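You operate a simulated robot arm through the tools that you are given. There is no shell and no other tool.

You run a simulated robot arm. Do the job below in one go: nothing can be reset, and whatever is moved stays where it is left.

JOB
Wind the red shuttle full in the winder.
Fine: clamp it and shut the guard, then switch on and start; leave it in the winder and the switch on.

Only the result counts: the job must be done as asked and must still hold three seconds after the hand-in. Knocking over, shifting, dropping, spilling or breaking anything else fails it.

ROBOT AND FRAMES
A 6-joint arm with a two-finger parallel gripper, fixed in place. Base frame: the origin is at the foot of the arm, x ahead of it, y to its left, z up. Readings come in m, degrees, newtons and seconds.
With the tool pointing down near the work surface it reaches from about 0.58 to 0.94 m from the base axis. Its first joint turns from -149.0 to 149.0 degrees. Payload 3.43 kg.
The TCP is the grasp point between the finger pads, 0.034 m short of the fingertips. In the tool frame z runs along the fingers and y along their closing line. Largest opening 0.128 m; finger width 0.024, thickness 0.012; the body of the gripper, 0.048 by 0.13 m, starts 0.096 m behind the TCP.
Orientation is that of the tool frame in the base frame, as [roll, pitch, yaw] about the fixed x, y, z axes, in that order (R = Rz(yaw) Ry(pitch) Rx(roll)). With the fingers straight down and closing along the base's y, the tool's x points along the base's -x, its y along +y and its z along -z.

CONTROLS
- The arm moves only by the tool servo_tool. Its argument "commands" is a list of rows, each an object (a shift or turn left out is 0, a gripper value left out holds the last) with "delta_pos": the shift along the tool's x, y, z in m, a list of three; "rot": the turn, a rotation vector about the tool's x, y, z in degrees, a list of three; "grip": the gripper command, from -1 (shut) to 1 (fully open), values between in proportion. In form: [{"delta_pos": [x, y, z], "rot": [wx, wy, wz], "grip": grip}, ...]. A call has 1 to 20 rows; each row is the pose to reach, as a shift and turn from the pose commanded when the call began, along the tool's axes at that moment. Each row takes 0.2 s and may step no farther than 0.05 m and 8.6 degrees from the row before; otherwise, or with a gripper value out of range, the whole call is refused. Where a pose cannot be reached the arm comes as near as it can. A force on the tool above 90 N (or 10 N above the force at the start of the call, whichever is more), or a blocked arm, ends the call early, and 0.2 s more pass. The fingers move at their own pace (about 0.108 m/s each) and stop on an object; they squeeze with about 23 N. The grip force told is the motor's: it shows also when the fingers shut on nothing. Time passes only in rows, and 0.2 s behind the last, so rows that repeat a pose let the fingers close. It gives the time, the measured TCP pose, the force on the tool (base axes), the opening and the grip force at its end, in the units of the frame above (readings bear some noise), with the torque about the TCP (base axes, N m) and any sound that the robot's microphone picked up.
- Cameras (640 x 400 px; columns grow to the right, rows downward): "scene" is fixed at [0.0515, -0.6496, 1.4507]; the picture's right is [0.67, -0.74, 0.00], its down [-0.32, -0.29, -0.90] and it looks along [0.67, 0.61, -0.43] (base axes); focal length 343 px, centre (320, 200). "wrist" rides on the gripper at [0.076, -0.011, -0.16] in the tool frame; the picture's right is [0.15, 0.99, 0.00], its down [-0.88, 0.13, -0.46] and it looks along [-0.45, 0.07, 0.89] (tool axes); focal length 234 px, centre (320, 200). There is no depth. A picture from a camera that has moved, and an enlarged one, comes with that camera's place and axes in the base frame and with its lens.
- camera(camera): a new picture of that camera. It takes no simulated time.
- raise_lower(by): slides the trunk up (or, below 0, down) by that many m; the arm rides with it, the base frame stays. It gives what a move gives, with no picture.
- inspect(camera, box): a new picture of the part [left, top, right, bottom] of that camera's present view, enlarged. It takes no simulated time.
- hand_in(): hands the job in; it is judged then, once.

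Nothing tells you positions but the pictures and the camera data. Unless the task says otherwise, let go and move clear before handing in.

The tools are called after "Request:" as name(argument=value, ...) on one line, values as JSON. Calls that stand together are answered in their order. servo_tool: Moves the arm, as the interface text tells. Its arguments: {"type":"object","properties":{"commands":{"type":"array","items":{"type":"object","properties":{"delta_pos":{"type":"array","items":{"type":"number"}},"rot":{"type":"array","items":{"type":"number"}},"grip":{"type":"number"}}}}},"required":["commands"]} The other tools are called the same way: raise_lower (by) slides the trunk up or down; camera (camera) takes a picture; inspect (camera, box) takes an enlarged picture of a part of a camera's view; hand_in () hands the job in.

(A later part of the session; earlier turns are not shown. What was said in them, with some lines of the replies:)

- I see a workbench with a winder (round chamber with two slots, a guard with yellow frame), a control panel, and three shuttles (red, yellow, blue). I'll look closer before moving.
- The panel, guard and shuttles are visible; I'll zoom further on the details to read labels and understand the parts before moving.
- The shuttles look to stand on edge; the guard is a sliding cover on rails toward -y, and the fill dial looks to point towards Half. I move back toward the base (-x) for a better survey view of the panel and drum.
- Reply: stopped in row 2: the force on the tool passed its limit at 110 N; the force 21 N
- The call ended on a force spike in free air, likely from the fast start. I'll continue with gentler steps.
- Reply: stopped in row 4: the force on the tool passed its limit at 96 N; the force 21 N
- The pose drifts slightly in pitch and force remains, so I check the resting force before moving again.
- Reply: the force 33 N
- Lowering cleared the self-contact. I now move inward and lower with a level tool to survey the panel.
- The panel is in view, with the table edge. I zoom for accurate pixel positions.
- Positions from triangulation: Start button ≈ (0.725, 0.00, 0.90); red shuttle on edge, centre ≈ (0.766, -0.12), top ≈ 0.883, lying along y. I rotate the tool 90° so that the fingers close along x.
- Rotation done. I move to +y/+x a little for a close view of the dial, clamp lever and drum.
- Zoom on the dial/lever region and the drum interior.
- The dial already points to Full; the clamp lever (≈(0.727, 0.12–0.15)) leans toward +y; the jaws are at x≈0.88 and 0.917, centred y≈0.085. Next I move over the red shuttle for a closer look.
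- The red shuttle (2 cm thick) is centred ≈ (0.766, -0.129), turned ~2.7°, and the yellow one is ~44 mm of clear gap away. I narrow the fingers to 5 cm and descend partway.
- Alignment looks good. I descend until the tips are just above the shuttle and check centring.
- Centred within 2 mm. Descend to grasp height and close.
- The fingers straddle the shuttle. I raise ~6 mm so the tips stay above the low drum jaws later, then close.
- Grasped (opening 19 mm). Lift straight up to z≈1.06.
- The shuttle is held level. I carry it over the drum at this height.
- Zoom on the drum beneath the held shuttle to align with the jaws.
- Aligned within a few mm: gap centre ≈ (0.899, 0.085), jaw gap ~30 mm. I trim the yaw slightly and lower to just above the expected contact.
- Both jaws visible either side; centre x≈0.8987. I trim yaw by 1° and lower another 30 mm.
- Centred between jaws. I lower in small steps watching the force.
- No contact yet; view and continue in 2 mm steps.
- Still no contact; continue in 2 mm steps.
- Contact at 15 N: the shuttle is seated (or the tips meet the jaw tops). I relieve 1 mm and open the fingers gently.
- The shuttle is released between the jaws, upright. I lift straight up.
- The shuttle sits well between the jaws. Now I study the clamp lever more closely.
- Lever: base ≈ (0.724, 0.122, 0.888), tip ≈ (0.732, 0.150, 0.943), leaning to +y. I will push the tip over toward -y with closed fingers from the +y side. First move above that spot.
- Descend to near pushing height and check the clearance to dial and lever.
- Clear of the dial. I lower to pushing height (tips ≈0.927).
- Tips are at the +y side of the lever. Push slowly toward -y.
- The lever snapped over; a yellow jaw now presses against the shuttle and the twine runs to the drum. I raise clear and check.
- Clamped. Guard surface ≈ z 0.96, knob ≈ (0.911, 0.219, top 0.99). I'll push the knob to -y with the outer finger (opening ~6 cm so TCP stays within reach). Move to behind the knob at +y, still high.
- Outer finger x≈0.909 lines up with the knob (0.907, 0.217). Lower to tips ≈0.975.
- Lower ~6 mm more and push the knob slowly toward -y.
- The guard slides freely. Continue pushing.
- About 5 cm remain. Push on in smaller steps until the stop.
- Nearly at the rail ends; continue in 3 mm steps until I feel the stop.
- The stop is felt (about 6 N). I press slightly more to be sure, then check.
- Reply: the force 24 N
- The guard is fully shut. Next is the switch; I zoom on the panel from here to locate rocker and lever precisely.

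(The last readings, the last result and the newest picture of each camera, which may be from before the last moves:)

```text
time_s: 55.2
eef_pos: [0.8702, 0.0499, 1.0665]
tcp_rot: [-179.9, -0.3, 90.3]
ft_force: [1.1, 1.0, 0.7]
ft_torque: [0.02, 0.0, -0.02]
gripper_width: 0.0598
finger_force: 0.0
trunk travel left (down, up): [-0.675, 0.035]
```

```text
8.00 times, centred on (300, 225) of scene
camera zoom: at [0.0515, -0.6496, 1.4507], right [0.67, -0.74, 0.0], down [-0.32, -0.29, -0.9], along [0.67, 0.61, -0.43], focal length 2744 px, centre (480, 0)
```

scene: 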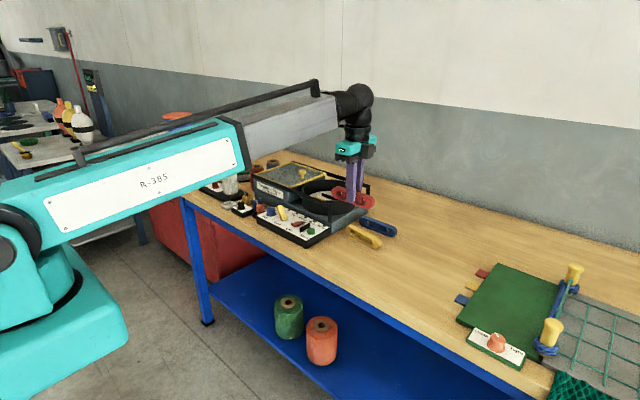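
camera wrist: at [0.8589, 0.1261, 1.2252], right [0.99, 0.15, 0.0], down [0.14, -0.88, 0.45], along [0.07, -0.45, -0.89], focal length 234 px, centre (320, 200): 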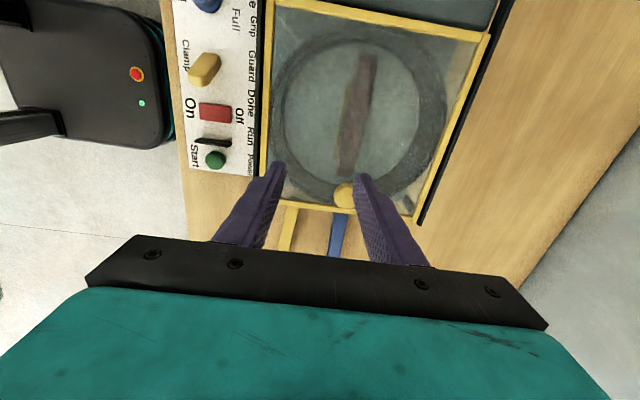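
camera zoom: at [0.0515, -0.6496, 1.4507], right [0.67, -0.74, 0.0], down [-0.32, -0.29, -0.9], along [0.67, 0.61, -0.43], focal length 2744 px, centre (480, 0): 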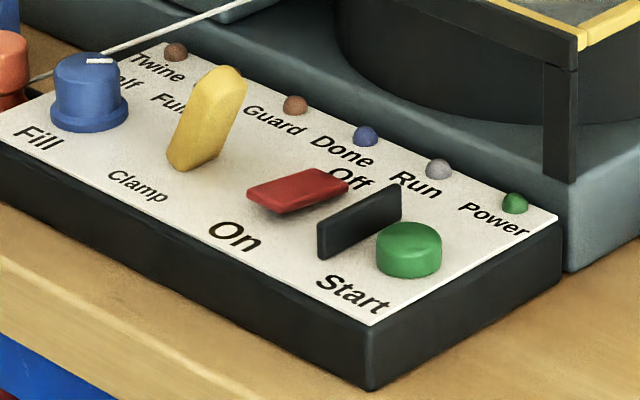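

Rocker's raised On end ≈ (0.712, 0.066, 0.903). I close the fingers and go above it.

Request:
servo_tool(commands=[{"delta_pos": [0.001, -0.006, 0], "grip": -1}, {"delta_pos": [0.003, -0.022, 0]}, {"delta_pos": [0.006, -0.047, 0]}, {"delta_pos": [0.009, -0.075, 0]}, {"delta_pos": [0.012, -0.103, 0]}, {"delta_pos": [0.015, -0.13, 0]}, {"delta_pos": [0.016, -0.148, 0]}, {"delta_pos": [0.016, -0.154, 0]}, {"delta_pos": [0.016, -0.155, 0]}, {"delta_pos": [0.016, -0.155, 0]}])

Request:
servo_tool(commands=[{"delta_pos": [0, 0, 0.006]}, {"delta_pos": [0, 0, 0.025]}, {"delta_pos": [0, 0, 0.055]}, {"delta_pos": [0, 0, 0.085]}, {"delta_pos": [0, 0, 0.103]}, {"delta_pos": [0, 0, 0.11]}, {"delta_pos": [0, 0, 0.11]}])

Request:
inspect(camera="scene", box=[270, 190, 340, 250])

Request:
inspect(camera="wrist", box=[240, 40, 400, 240])

```text
time_s: 57.4
eef_pos: [0.7161, 0.0648, 1.0635]
tcp_rot: [-179.9, -0.3, 90.3]
ft_force: [0.5, -0.1, -0.3]
ft_torque: [0.01, 0.02, 0.01]
gripper_width: 0.0
finger_force: 23.1
trunk travel left (down, up): [-0.675, 0.035]
```

```text
time_s: 59.0
eef_pos: [0.7151, 0.0663, 0.9552]
tcp_rot: [180.0, -0.3, 90.3]
ft_force: [0.1, 0.0, 0.3]
ft_torque: [-0.03, -0.01, 0.0]
gripper_width: 0.0
finger_force: 23.1
trunk travel left (down, up): [-0.675, 0.035]
```

```text
6.67 times, centred on (305, 220) of scene
camera zoom: at [0.0515, -0.6496, 1.4507], right [0.67, -0.74, 0.0], down [-0.32, -0.29, -0.9], along [0.67, 0.61, -0.43], focal length 2287 px, centre (420, 67)
```

zoom: 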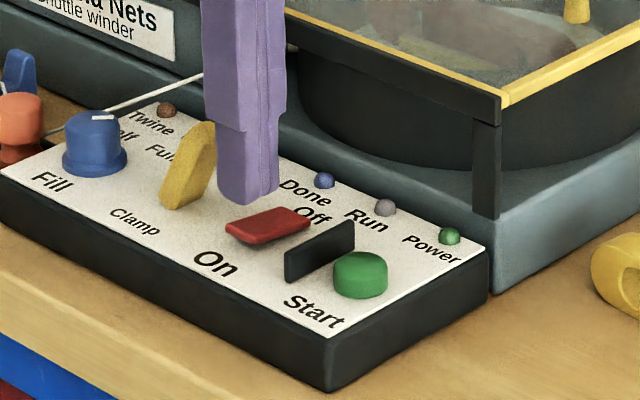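

```text
2.00 times, centred on (320, 140) of wrist
camera zoom: at [0.7038, 0.1425, 1.1143], right [0.99, 0.15, 0.0], down [0.13, -0.88, 0.45], along [0.07, -0.45, -0.89], focal length 468 px, centre (320, 320)
```

zoom: 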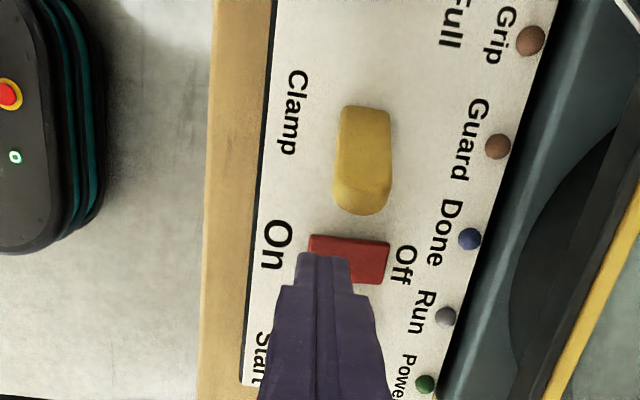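

Positioned over the On half. Press down gradually.

Request:
servo_tool(commands=[{"delta_pos": [0, -0.001, 0.006]}, {"delta_pos": [0, -0.001, 0.012]}, {"delta_pos": [0, -0.001, 0.016]}, {"delta_pos": [0, -0.001, 0.019]}, {"delta_pos": [0, -0.001, 0.019]}])

Request:
inspect(camera="scene", box=[270, 190, 340, 250])

```text
time_s: 60.2
eef_pos: [0.7162, 0.0662, 0.9345]
tcp_rot: [-179.9, -0.3, 90.4]
ft_force: [0.8, 1.0, 0.8]
ft_torque: [-0.05, -0.01, 0.03]
gripper_width: 0.0
finger_force: 23.0
trunk travel left (down, up): [-0.675, 0.035]
```

```text
6.67 times, centred on (305, 220) of scene
camera zoom: at [0.0515, -0.6496, 1.4507], right [0.67, -0.74, 0.0], down [-0.32, -0.29, -0.9], along [0.67, 0.61, -0.43], focal length 2287 px, centre (420, 67)
```

zoom: 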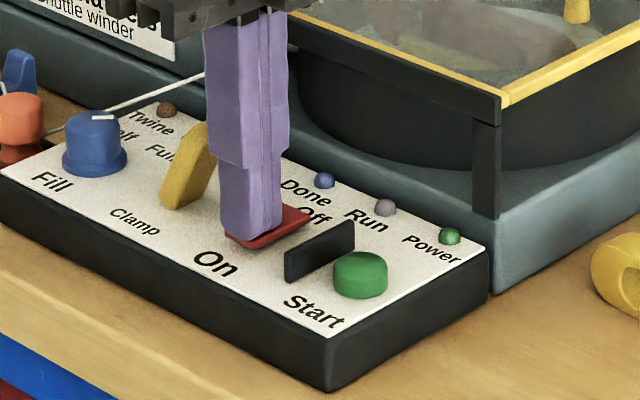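

Request:
servo_tool(commands=[{"delta_pos": [0, -0.002, 0.002]}, {"delta_pos": [0, -0.002, 0.004]}, {"delta_pos": [0, -0.002, 0.004]}])

Request:
inspect(camera="scene", box=[270, 190, 340, 250])

```text
time_s: 61.0
eef_pos: [0.7153, 0.0653, 0.9341]
tcp_rot: [179.5, -0.3, 90.4]
ft_force: [16.2, 3.9, 32.8]
ft_torque: [0.05, -0.89, 0.01]
gripper_width: 0.0001
finger_force: 23.0
trunk travel left (down, up): [-0.675, 0.035]
```

```text
6.67 times, centred on (305, 220) of scene
camera zoom: at [0.0515, -0.6496, 1.4507], right [0.67, -0.74, 0.0], down [-0.32, -0.29, -0.9], along [0.67, 0.61, -0.43], focal length 2287 px, centre (420, 67)
```

zoom: 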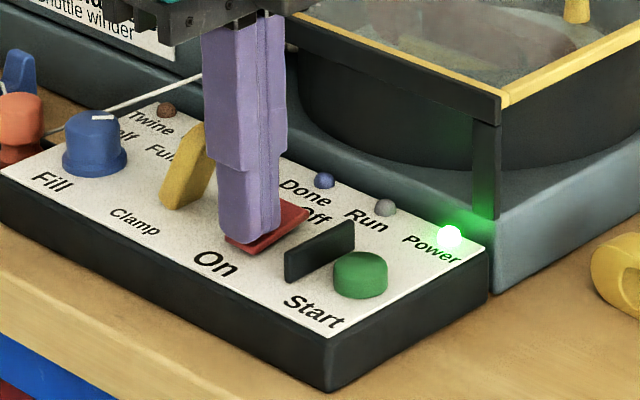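

Power is on. Raise off the switch and check it stays.

Request:
servo_tool(commands=[{"delta_pos": [0, 0, -0.004]}, {"delta_pos": [0, 0, -0.015]}, {"delta_pos": [0, 0, -0.03]}, {"delta_pos": [0, 0, -0.04]}, {"delta_pos": [0, 0, -0.042]}, {"delta_pos": [0, 0, -0.042]}])

Request:
inspect(camera="scene", box=[270, 190, 340, 250])

```text
time_s: 62.4
eef_pos: [0.7133, 0.0657, 0.971]
tcp_rot: [180.0, -0.3, 90.3]
ft_force: [0.7, -0.6, -0.4]
ft_torque: [0.04, -0.01, -0.02]
gripper_width: 0.0001
finger_force: 23.0
trunk travel left (down, up): [-0.675, 0.035]
```

```text
6.67 times, centred on (305, 220) of scene
camera zoom: at [0.0515, -0.6496, 1.4507], right [0.67, -0.74, 0.0], down [-0.32, -0.29, -0.9], along [0.67, 0.61, -0.43], focal length 2287 px, centre (420, 67)
```

zoom: 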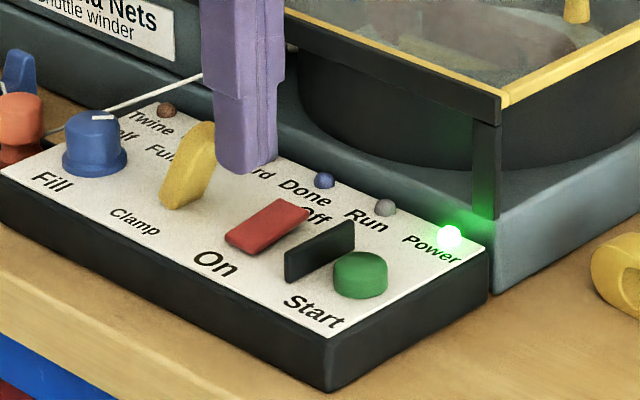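

The switch stays on. Move over the Start button (0.7253, 0.001) and lower.

Request:
servo_tool(commands=[{"delta_pos": [-0.005, 0.001, -0.005]}, {"delta_pos": [-0.02, 0.004, -0.01]}, {"delta_pos": [-0.04, 0.008, -0.01]}, {"delta_pos": [-0.058, 0.011, -0.01]}, {"delta_pos": [-0.067, 0.012, -0.01]}, {"delta_pos": [-0.067, 0.012, -0.01]}, {"delta_pos": [-0.067, 0.012, 0.01]}, {"delta_pos": [-0.067, 0.012, 0.025]}, {"delta_pos": [-0.067, 0.012, 0.03]}, {"delta_pos": [-0.067, 0.012, 0.03]}])

Request:
inspect(camera="scene", box=[270, 190, 340, 250])

Request:
inspect(camera="wrist", box=[240, 40, 400, 240])

```text
time_s: 64.6
eef_pos: [0.7265, -0.0001, 0.9423]
tcp_rot: [180.0, -0.3, 90.3]
ft_force: [-0.7, 0.8, 1.4]
ft_torque: [0.03, 0.0, -0.01]
gripper_width: 0.0002
finger_force: 22.0
trunk travel left (down, up): [-0.675, 0.035]
```

```text
6.67 times, centred on (305, 220) of scene
camera zoom: at [0.0515, -0.6496, 1.4507], right [0.67, -0.74, 0.0], down [-0.32, -0.29, -0.9], along [0.67, 0.61, -0.43], focal length 2287 px, centre (420, 67)
```

zoom: 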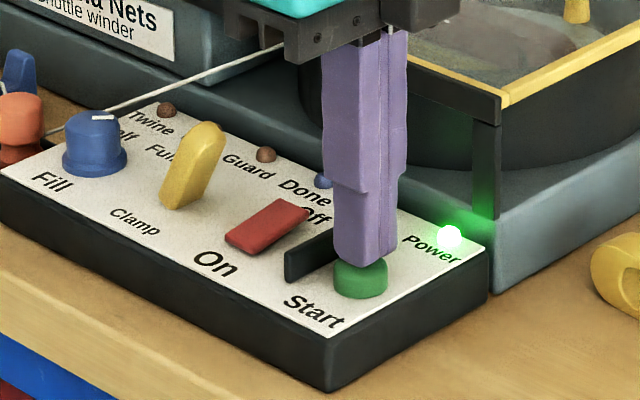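

```text
2.00 times, centred on (320, 140) of wrist
camera zoom: at [0.7152, 0.0754, 1.1015], right [0.99, 0.15, 0.0], down [0.14, -0.88, 0.45], along [0.07, -0.45, -0.89], focal length 468 px, centre (320, 320)
```

zoom: 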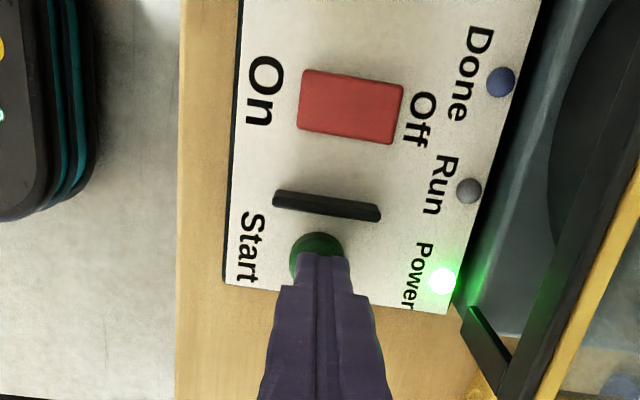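

Right over the Start button, just above it. Press down.

Request:
servo_tool(commands=[{"delta_pos": [0, 0, 0.004]}, {"delta_pos": [0, 0, 0.008]}, {"delta_pos": [0, 0, 0.011]}, {"delta_pos": [0, 0, 0.011]}])

Request:
inspect(camera="scene", box=[270, 190, 340, 250])

```text
time_s: 65.6
eef_pos: [0.7263, 0.0006, 0.9322]
tcp_rot: [179.8, -0.3, 90.4]
ft_force: [1.3, 3.0, 6.9]
ft_torque: [0.08, -0.02, -0.02]
gripper_width: 0.0
finger_force: 23.3
trunk travel left (down, up): [-0.675, 0.035]
heard: click
```

```text
6.67 times, centred on (305, 220) of scene
camera zoom: at [0.0515, -0.6496, 1.4507], right [0.67, -0.74, 0.0], down [-0.32, -0.29, -0.9], along [0.67, 0.61, -0.43], focal length 2287 px, centre (420, 67)
```

zoom: 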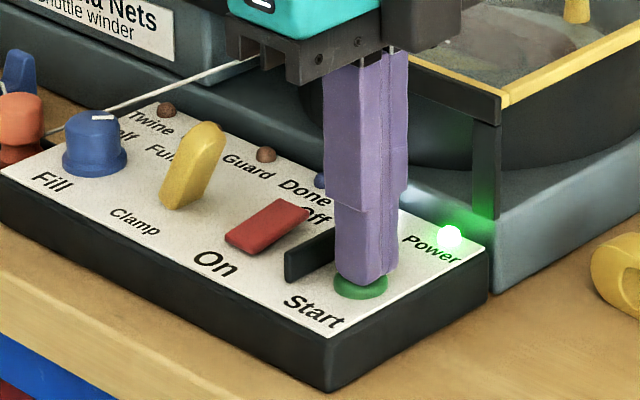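

A click was heard and a white glow (Run lamp) appears. Raise off the button and look.

Request:
servo_tool(commands=[{"delta_pos": [0, 0, -0.004]}, {"delta_pos": [0, 0, -0.02]}, {"delta_pos": [0, 0, -0.045]}, {"delta_pos": [0, 0, -0.075]}, {"delta_pos": [0, 0, -0.105]}, {"delta_pos": [0, 0, -0.125]}, {"delta_pos": [0, 0, -0.132]}, {"delta_pos": [0, 0, -0.132]}])

Request:
camera(camera="scene")

Request:
inspect(camera="scene", box=[250, 160, 380, 250])

```text
time_s: 67.4
eef_pos: [0.7254, -0.0011, 1.0639]
tcp_rot: [180.0, -0.2, 90.3]
ft_force: [-0.7, -0.3, 0.1]
ft_torque: [0.0, 0.0, 0.0]
gripper_width: 0.0
finger_force: 22.1
trunk travel left (down, up): [-0.675, 0.035]
```

```text
taken
```

scene: 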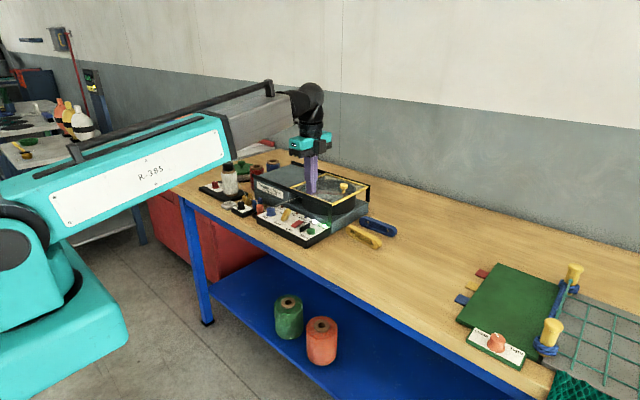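

```text
4.44 times, centred on (315, 205) of scene
camera zoom: at [0.0515, -0.6496, 1.4507], right [0.67, -0.74, 0.0], down [-0.32, -0.29, -0.9], along [0.67, 0.61, -0.43], focal length 1525 px, centre (342, 178)
```

zoom: 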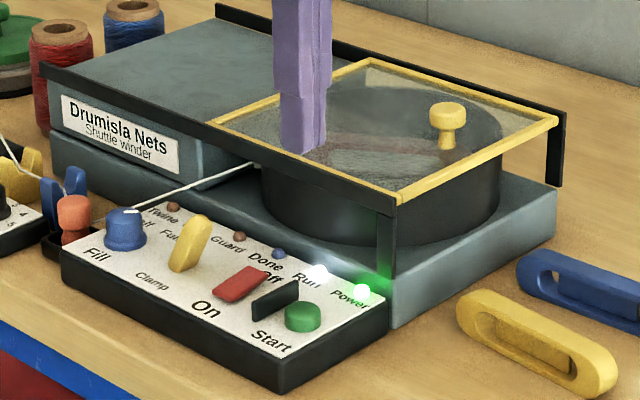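

The winder is running (Run lamp lit). I wait for the Done lamp.

Request:
servo_tool(commands=[{}, {}, {}, {}, {}, {}, {}, {}, {}, {}, {}, {}, {}, {}, {}, {}, {}, {}, {}, {}])

Request:
inspect(camera="scene", box=[190, 150, 380, 250])

Request:
servo_tool(commands=[{}, {}, {}, {}, {}, {}, {}, {}, {}, {}, {}, {}, {}, {}, {}, {}, {}, {}, {}, {}])

Request:
inspect(camera="scene", box=[190, 150, 380, 250])

```text
time_s: 71.6
eef_pos: [0.7248, -0.0014, 1.0622]
tcp_rot: [-180.0, -0.3, 90.2]
ft_force: [1.3, 0.0, -0.6]
ft_torque: [0.01, -0.03, 0.01]
gripper_width: 0.0
finger_force: 22.8
trunk travel left (down, up): [-0.675, 0.035]
```

```text
3.37 times, centred on (285, 200) of scene
camera zoom: at [0.0515, -0.6496, 1.4507], right [0.67, -0.74, 0.0], down [-0.32, -0.29, -0.9], along [0.67, 0.61, -0.43], focal length 1156 px, centre (438, 200)
```

zoom: 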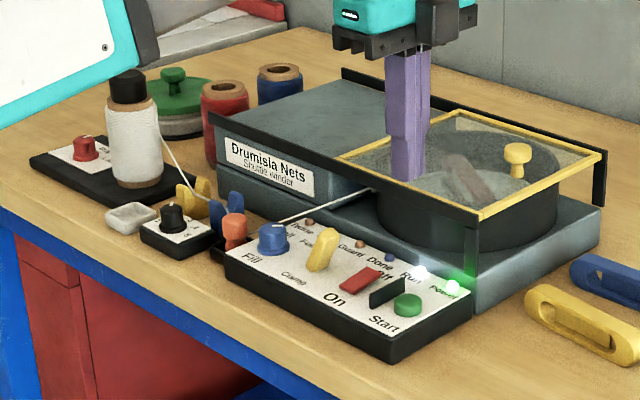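

```text
time_s: 75.8
eef_pos: [0.7245, -0.0011, 1.0637]
tcp_rot: [180.0, -0.3, 90.3]
ft_force: [-0.2, -0.5, -0.1]
ft_torque: [0.0, -0.02, 0.01]
gripper_width: 0.0001
finger_force: 23.4
trunk travel left (down, up): [-0.675, 0.035]
```

```text
3.37 times, centred on (285, 200) of scene
camera zoom: at [0.0515, -0.6496, 1.4507], right [0.67, -0.74, 0.0], down [-0.32, -0.29, -0.9], along [0.67, 0.61, -0.43], focal length 1156 px, centre (438, 200)
```

zoom: 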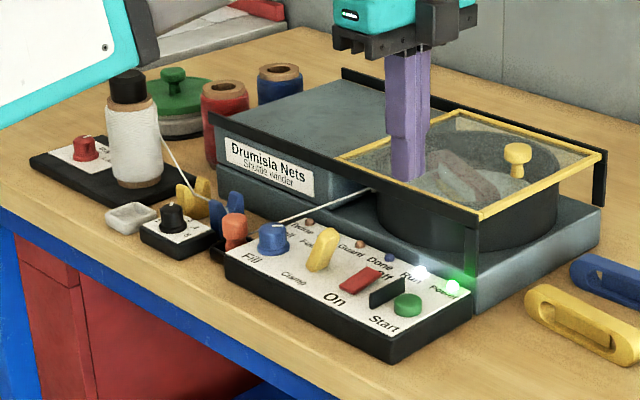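

Still running. I check the drum from the wrist camera and keep waiting.

Request:
servo_tool(commands=[{"delta_pos": [0.005, 0.003, 0]}, {"delta_pos": [0.02, 0.012, 0]}, {"delta_pos": [0.045, 0.025, 0]}, {"delta_pos": [0.075, 0.035, 0]}, {"delta_pos": [0.105, 0.045, 0]}, {"delta_pos": [0.13, 0.05, 0]}, {"delta_pos": [0.145, 0.05, 0]}, {"delta_pos": [0.15, 0.05, 0]}, {"delta_pos": [0.15, 0.05, 0]}, {"delta_pos": [0.15, 0.05, 0]}, {"delta_pos": [0.15, 0.05, 0]}, {"delta_pos": [0.15, 0.05, 0]}])

Request:
camera(camera="wrist")

Request:
inspect(camera="wrist", box=[330, 60, 570, 240])

Request:
servo_tool(commands=[{}, {}, {}, {}, {}, {}, {}, {}, {}, {}, {}, {}, {}, {}, {}, {}, {}, {}, {}, {}])

Request:
inspect(camera="wrist", box=[330, 60, 570, 240])

```text
time_s: 78.4
eef_pos: [0.7728, 0.1487, 1.0654]
tcp_rot: [180.0, -0.2, 90.2]
ft_force: [0.3, 0.1, 0.0]
ft_torque: [0.01, -0.01, -0.01]
gripper_width: 0.0
finger_force: 23.2
trunk travel left (down, up): [-0.675, 0.035]
```

```text
taken
camera wrist: at [0.7626, 0.2241, 1.2253], right [0.99, 0.15, 0.0], down [0.13, -0.88, 0.45], along [0.07, -0.45, -0.89], focal length 234 px, centre (320, 200)
```

wrist: 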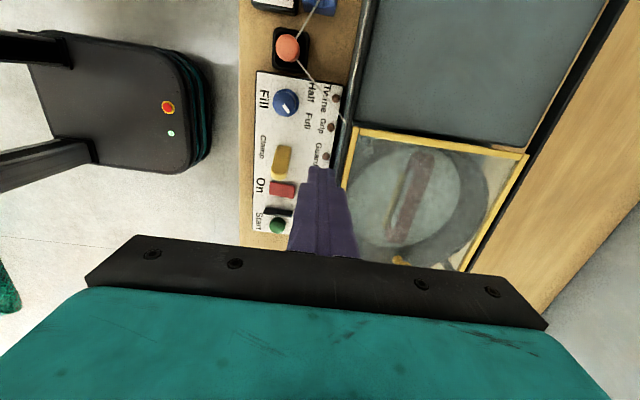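

```text
2.22 times, centred on (450, 150) of wrist
camera zoom: at [0.7626, 0.2241, 1.2253], right [0.99, 0.15, 0.0], down [0.13, -0.88, 0.45], along [0.07, -0.45, -0.89], focal length 520 px, centre (31, 311)
```

zoom: 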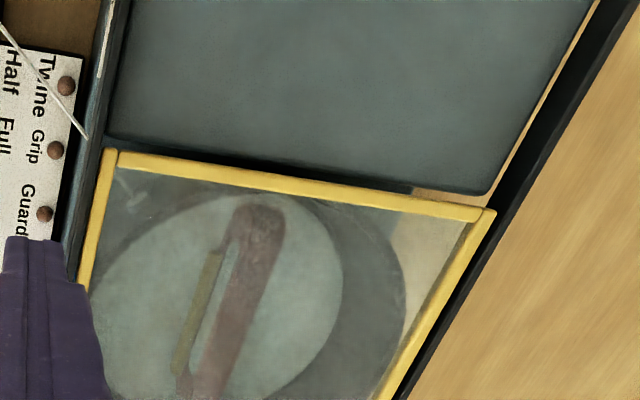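

```text
time_s: 82.6
eef_pos: [0.7748, 0.1493, 1.0666]
tcp_rot: [-180.0, -0.3, 90.3]
ft_force: [0.2, 0.2, 0.1]
ft_torque: [0.04, 0.0, 0.02]
gripper_width: 0.0
finger_force: 22.7
trunk travel left (down, up): [-0.675, 0.035]
```

```text
2.22 times, centred on (450, 150) of wrist
camera zoom: at [0.7626, 0.2241, 1.2253], right [0.99, 0.15, 0.0], down [0.14, -0.88, 0.45], along [0.07, -0.45, -0.89], focal length 520 px, centre (31, 311)
```

zoom: 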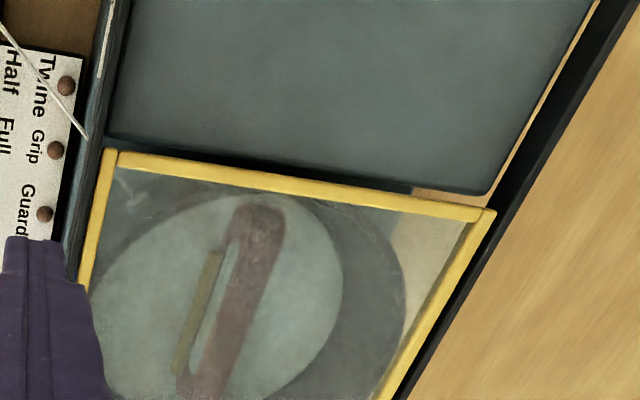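

Request:
inspect(camera="scene", box=[190, 150, 380, 250])

Request:
inspect(camera="scene", box=[255, 195, 335, 250])

Request:
inspect(camera="wrist", box=[240, 60, 360, 240])

```text
3.37 times, centred on (285, 200) of scene
camera zoom: at [0.0515, -0.6496, 1.4507], right [0.67, -0.74, 0.0], down [-0.32, -0.29, -0.9], along [0.67, 0.61, -0.43], focal length 1156 px, centre (438, 200)
```

zoom: 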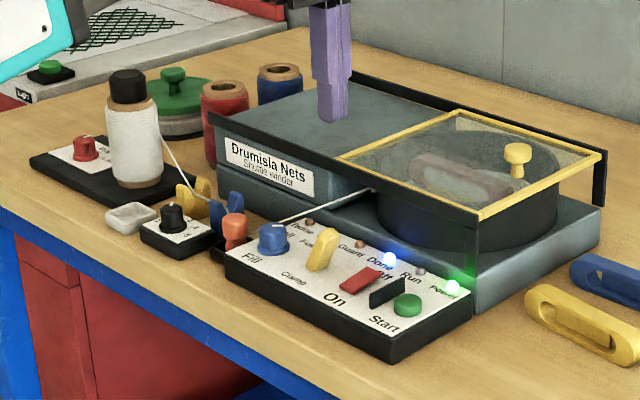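

```text
7.27 times, centred on (295, 222) of scene
camera zoom: at [0.0515, -0.6496, 1.4507], right [0.67, -0.74, 0.0], down [-0.32, -0.29, -0.9], along [0.67, 0.61, -0.43], focal length 2495 px, centre (502, 36)
```

zoom: 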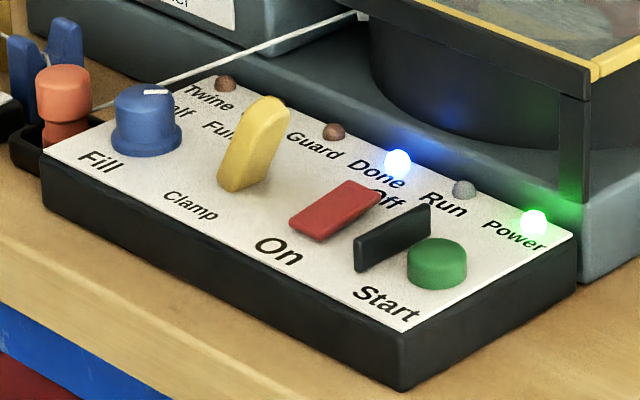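

```text
2.22 times, centred on (300, 150) of wrist
camera zoom: at [0.7626, 0.2241, 1.2253], right [0.99, 0.15, 0.0], down [0.14, -0.88, 0.45], along [0.07, -0.45, -0.89], focal length 520 px, centre (364, 311)
```

zoom: 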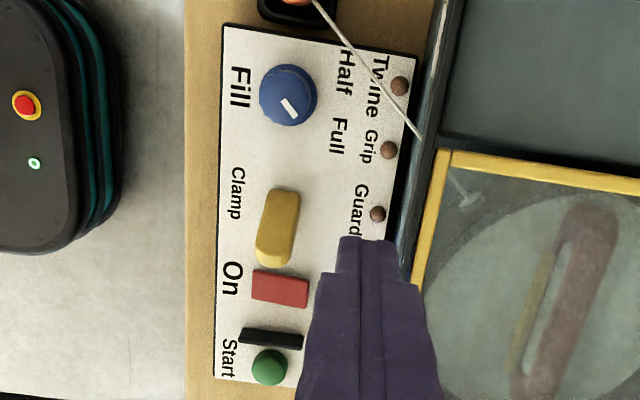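

Done lamp is lit, switch still on, dial at Full. I verify the shuttle through the glass with a closer view.

Request:
inspect(camera="wrist", box=[350, 130, 500, 250])

Request:
inspect(camera="scene", box=[295, 175, 365, 225])

```text
3.33 times, centred on (425, 190) of wrist
camera zoom: at [0.7626, 0.2241, 1.2253], right [0.99, 0.15, 0.0], down [0.14, -0.88, 0.45], along [0.07, -0.45, -0.89], focal length 781 px, centre (-30, 233)
```

zoom: 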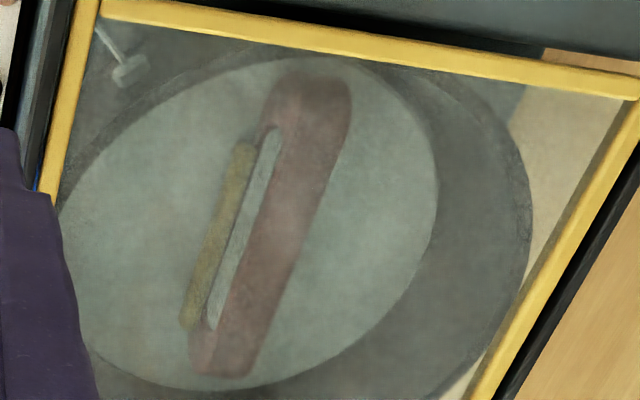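

```text
8.00 times, centred on (330, 200) of scene
camera zoom: at [0.0515, -0.6496, 1.4507], right [0.67, -0.74, 0.0], down [-0.32, -0.29, -0.9], along [0.67, 0.61, -0.43], focal length 2744 px, centre (240, 200)
```

zoom: 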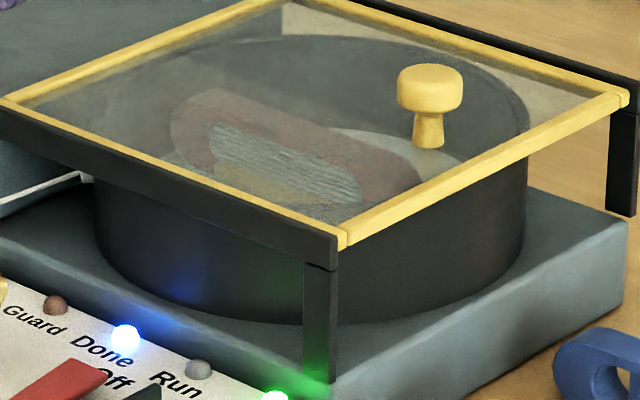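

The shuttle's opening is filled with white twine, Done is lit, the switch is on, the guard is shut and the arm is clear. I hand in.

Request:
hand_in()

```text
The job is handed in.
```

The red shuttle is wound full and still clamped in the winder. The guard is shut and the switch is on. After I pressed Start, the winder ran until the Done lamp lit, and I could see the shuttle's opening filled with white twine through the guard.

The fill dial was already at Full, so I left it alone. The arm brushed itself twice early on and stopped on the force limit, but it was in free air and touched nothing else. It was raised clear of everything when I handed in.
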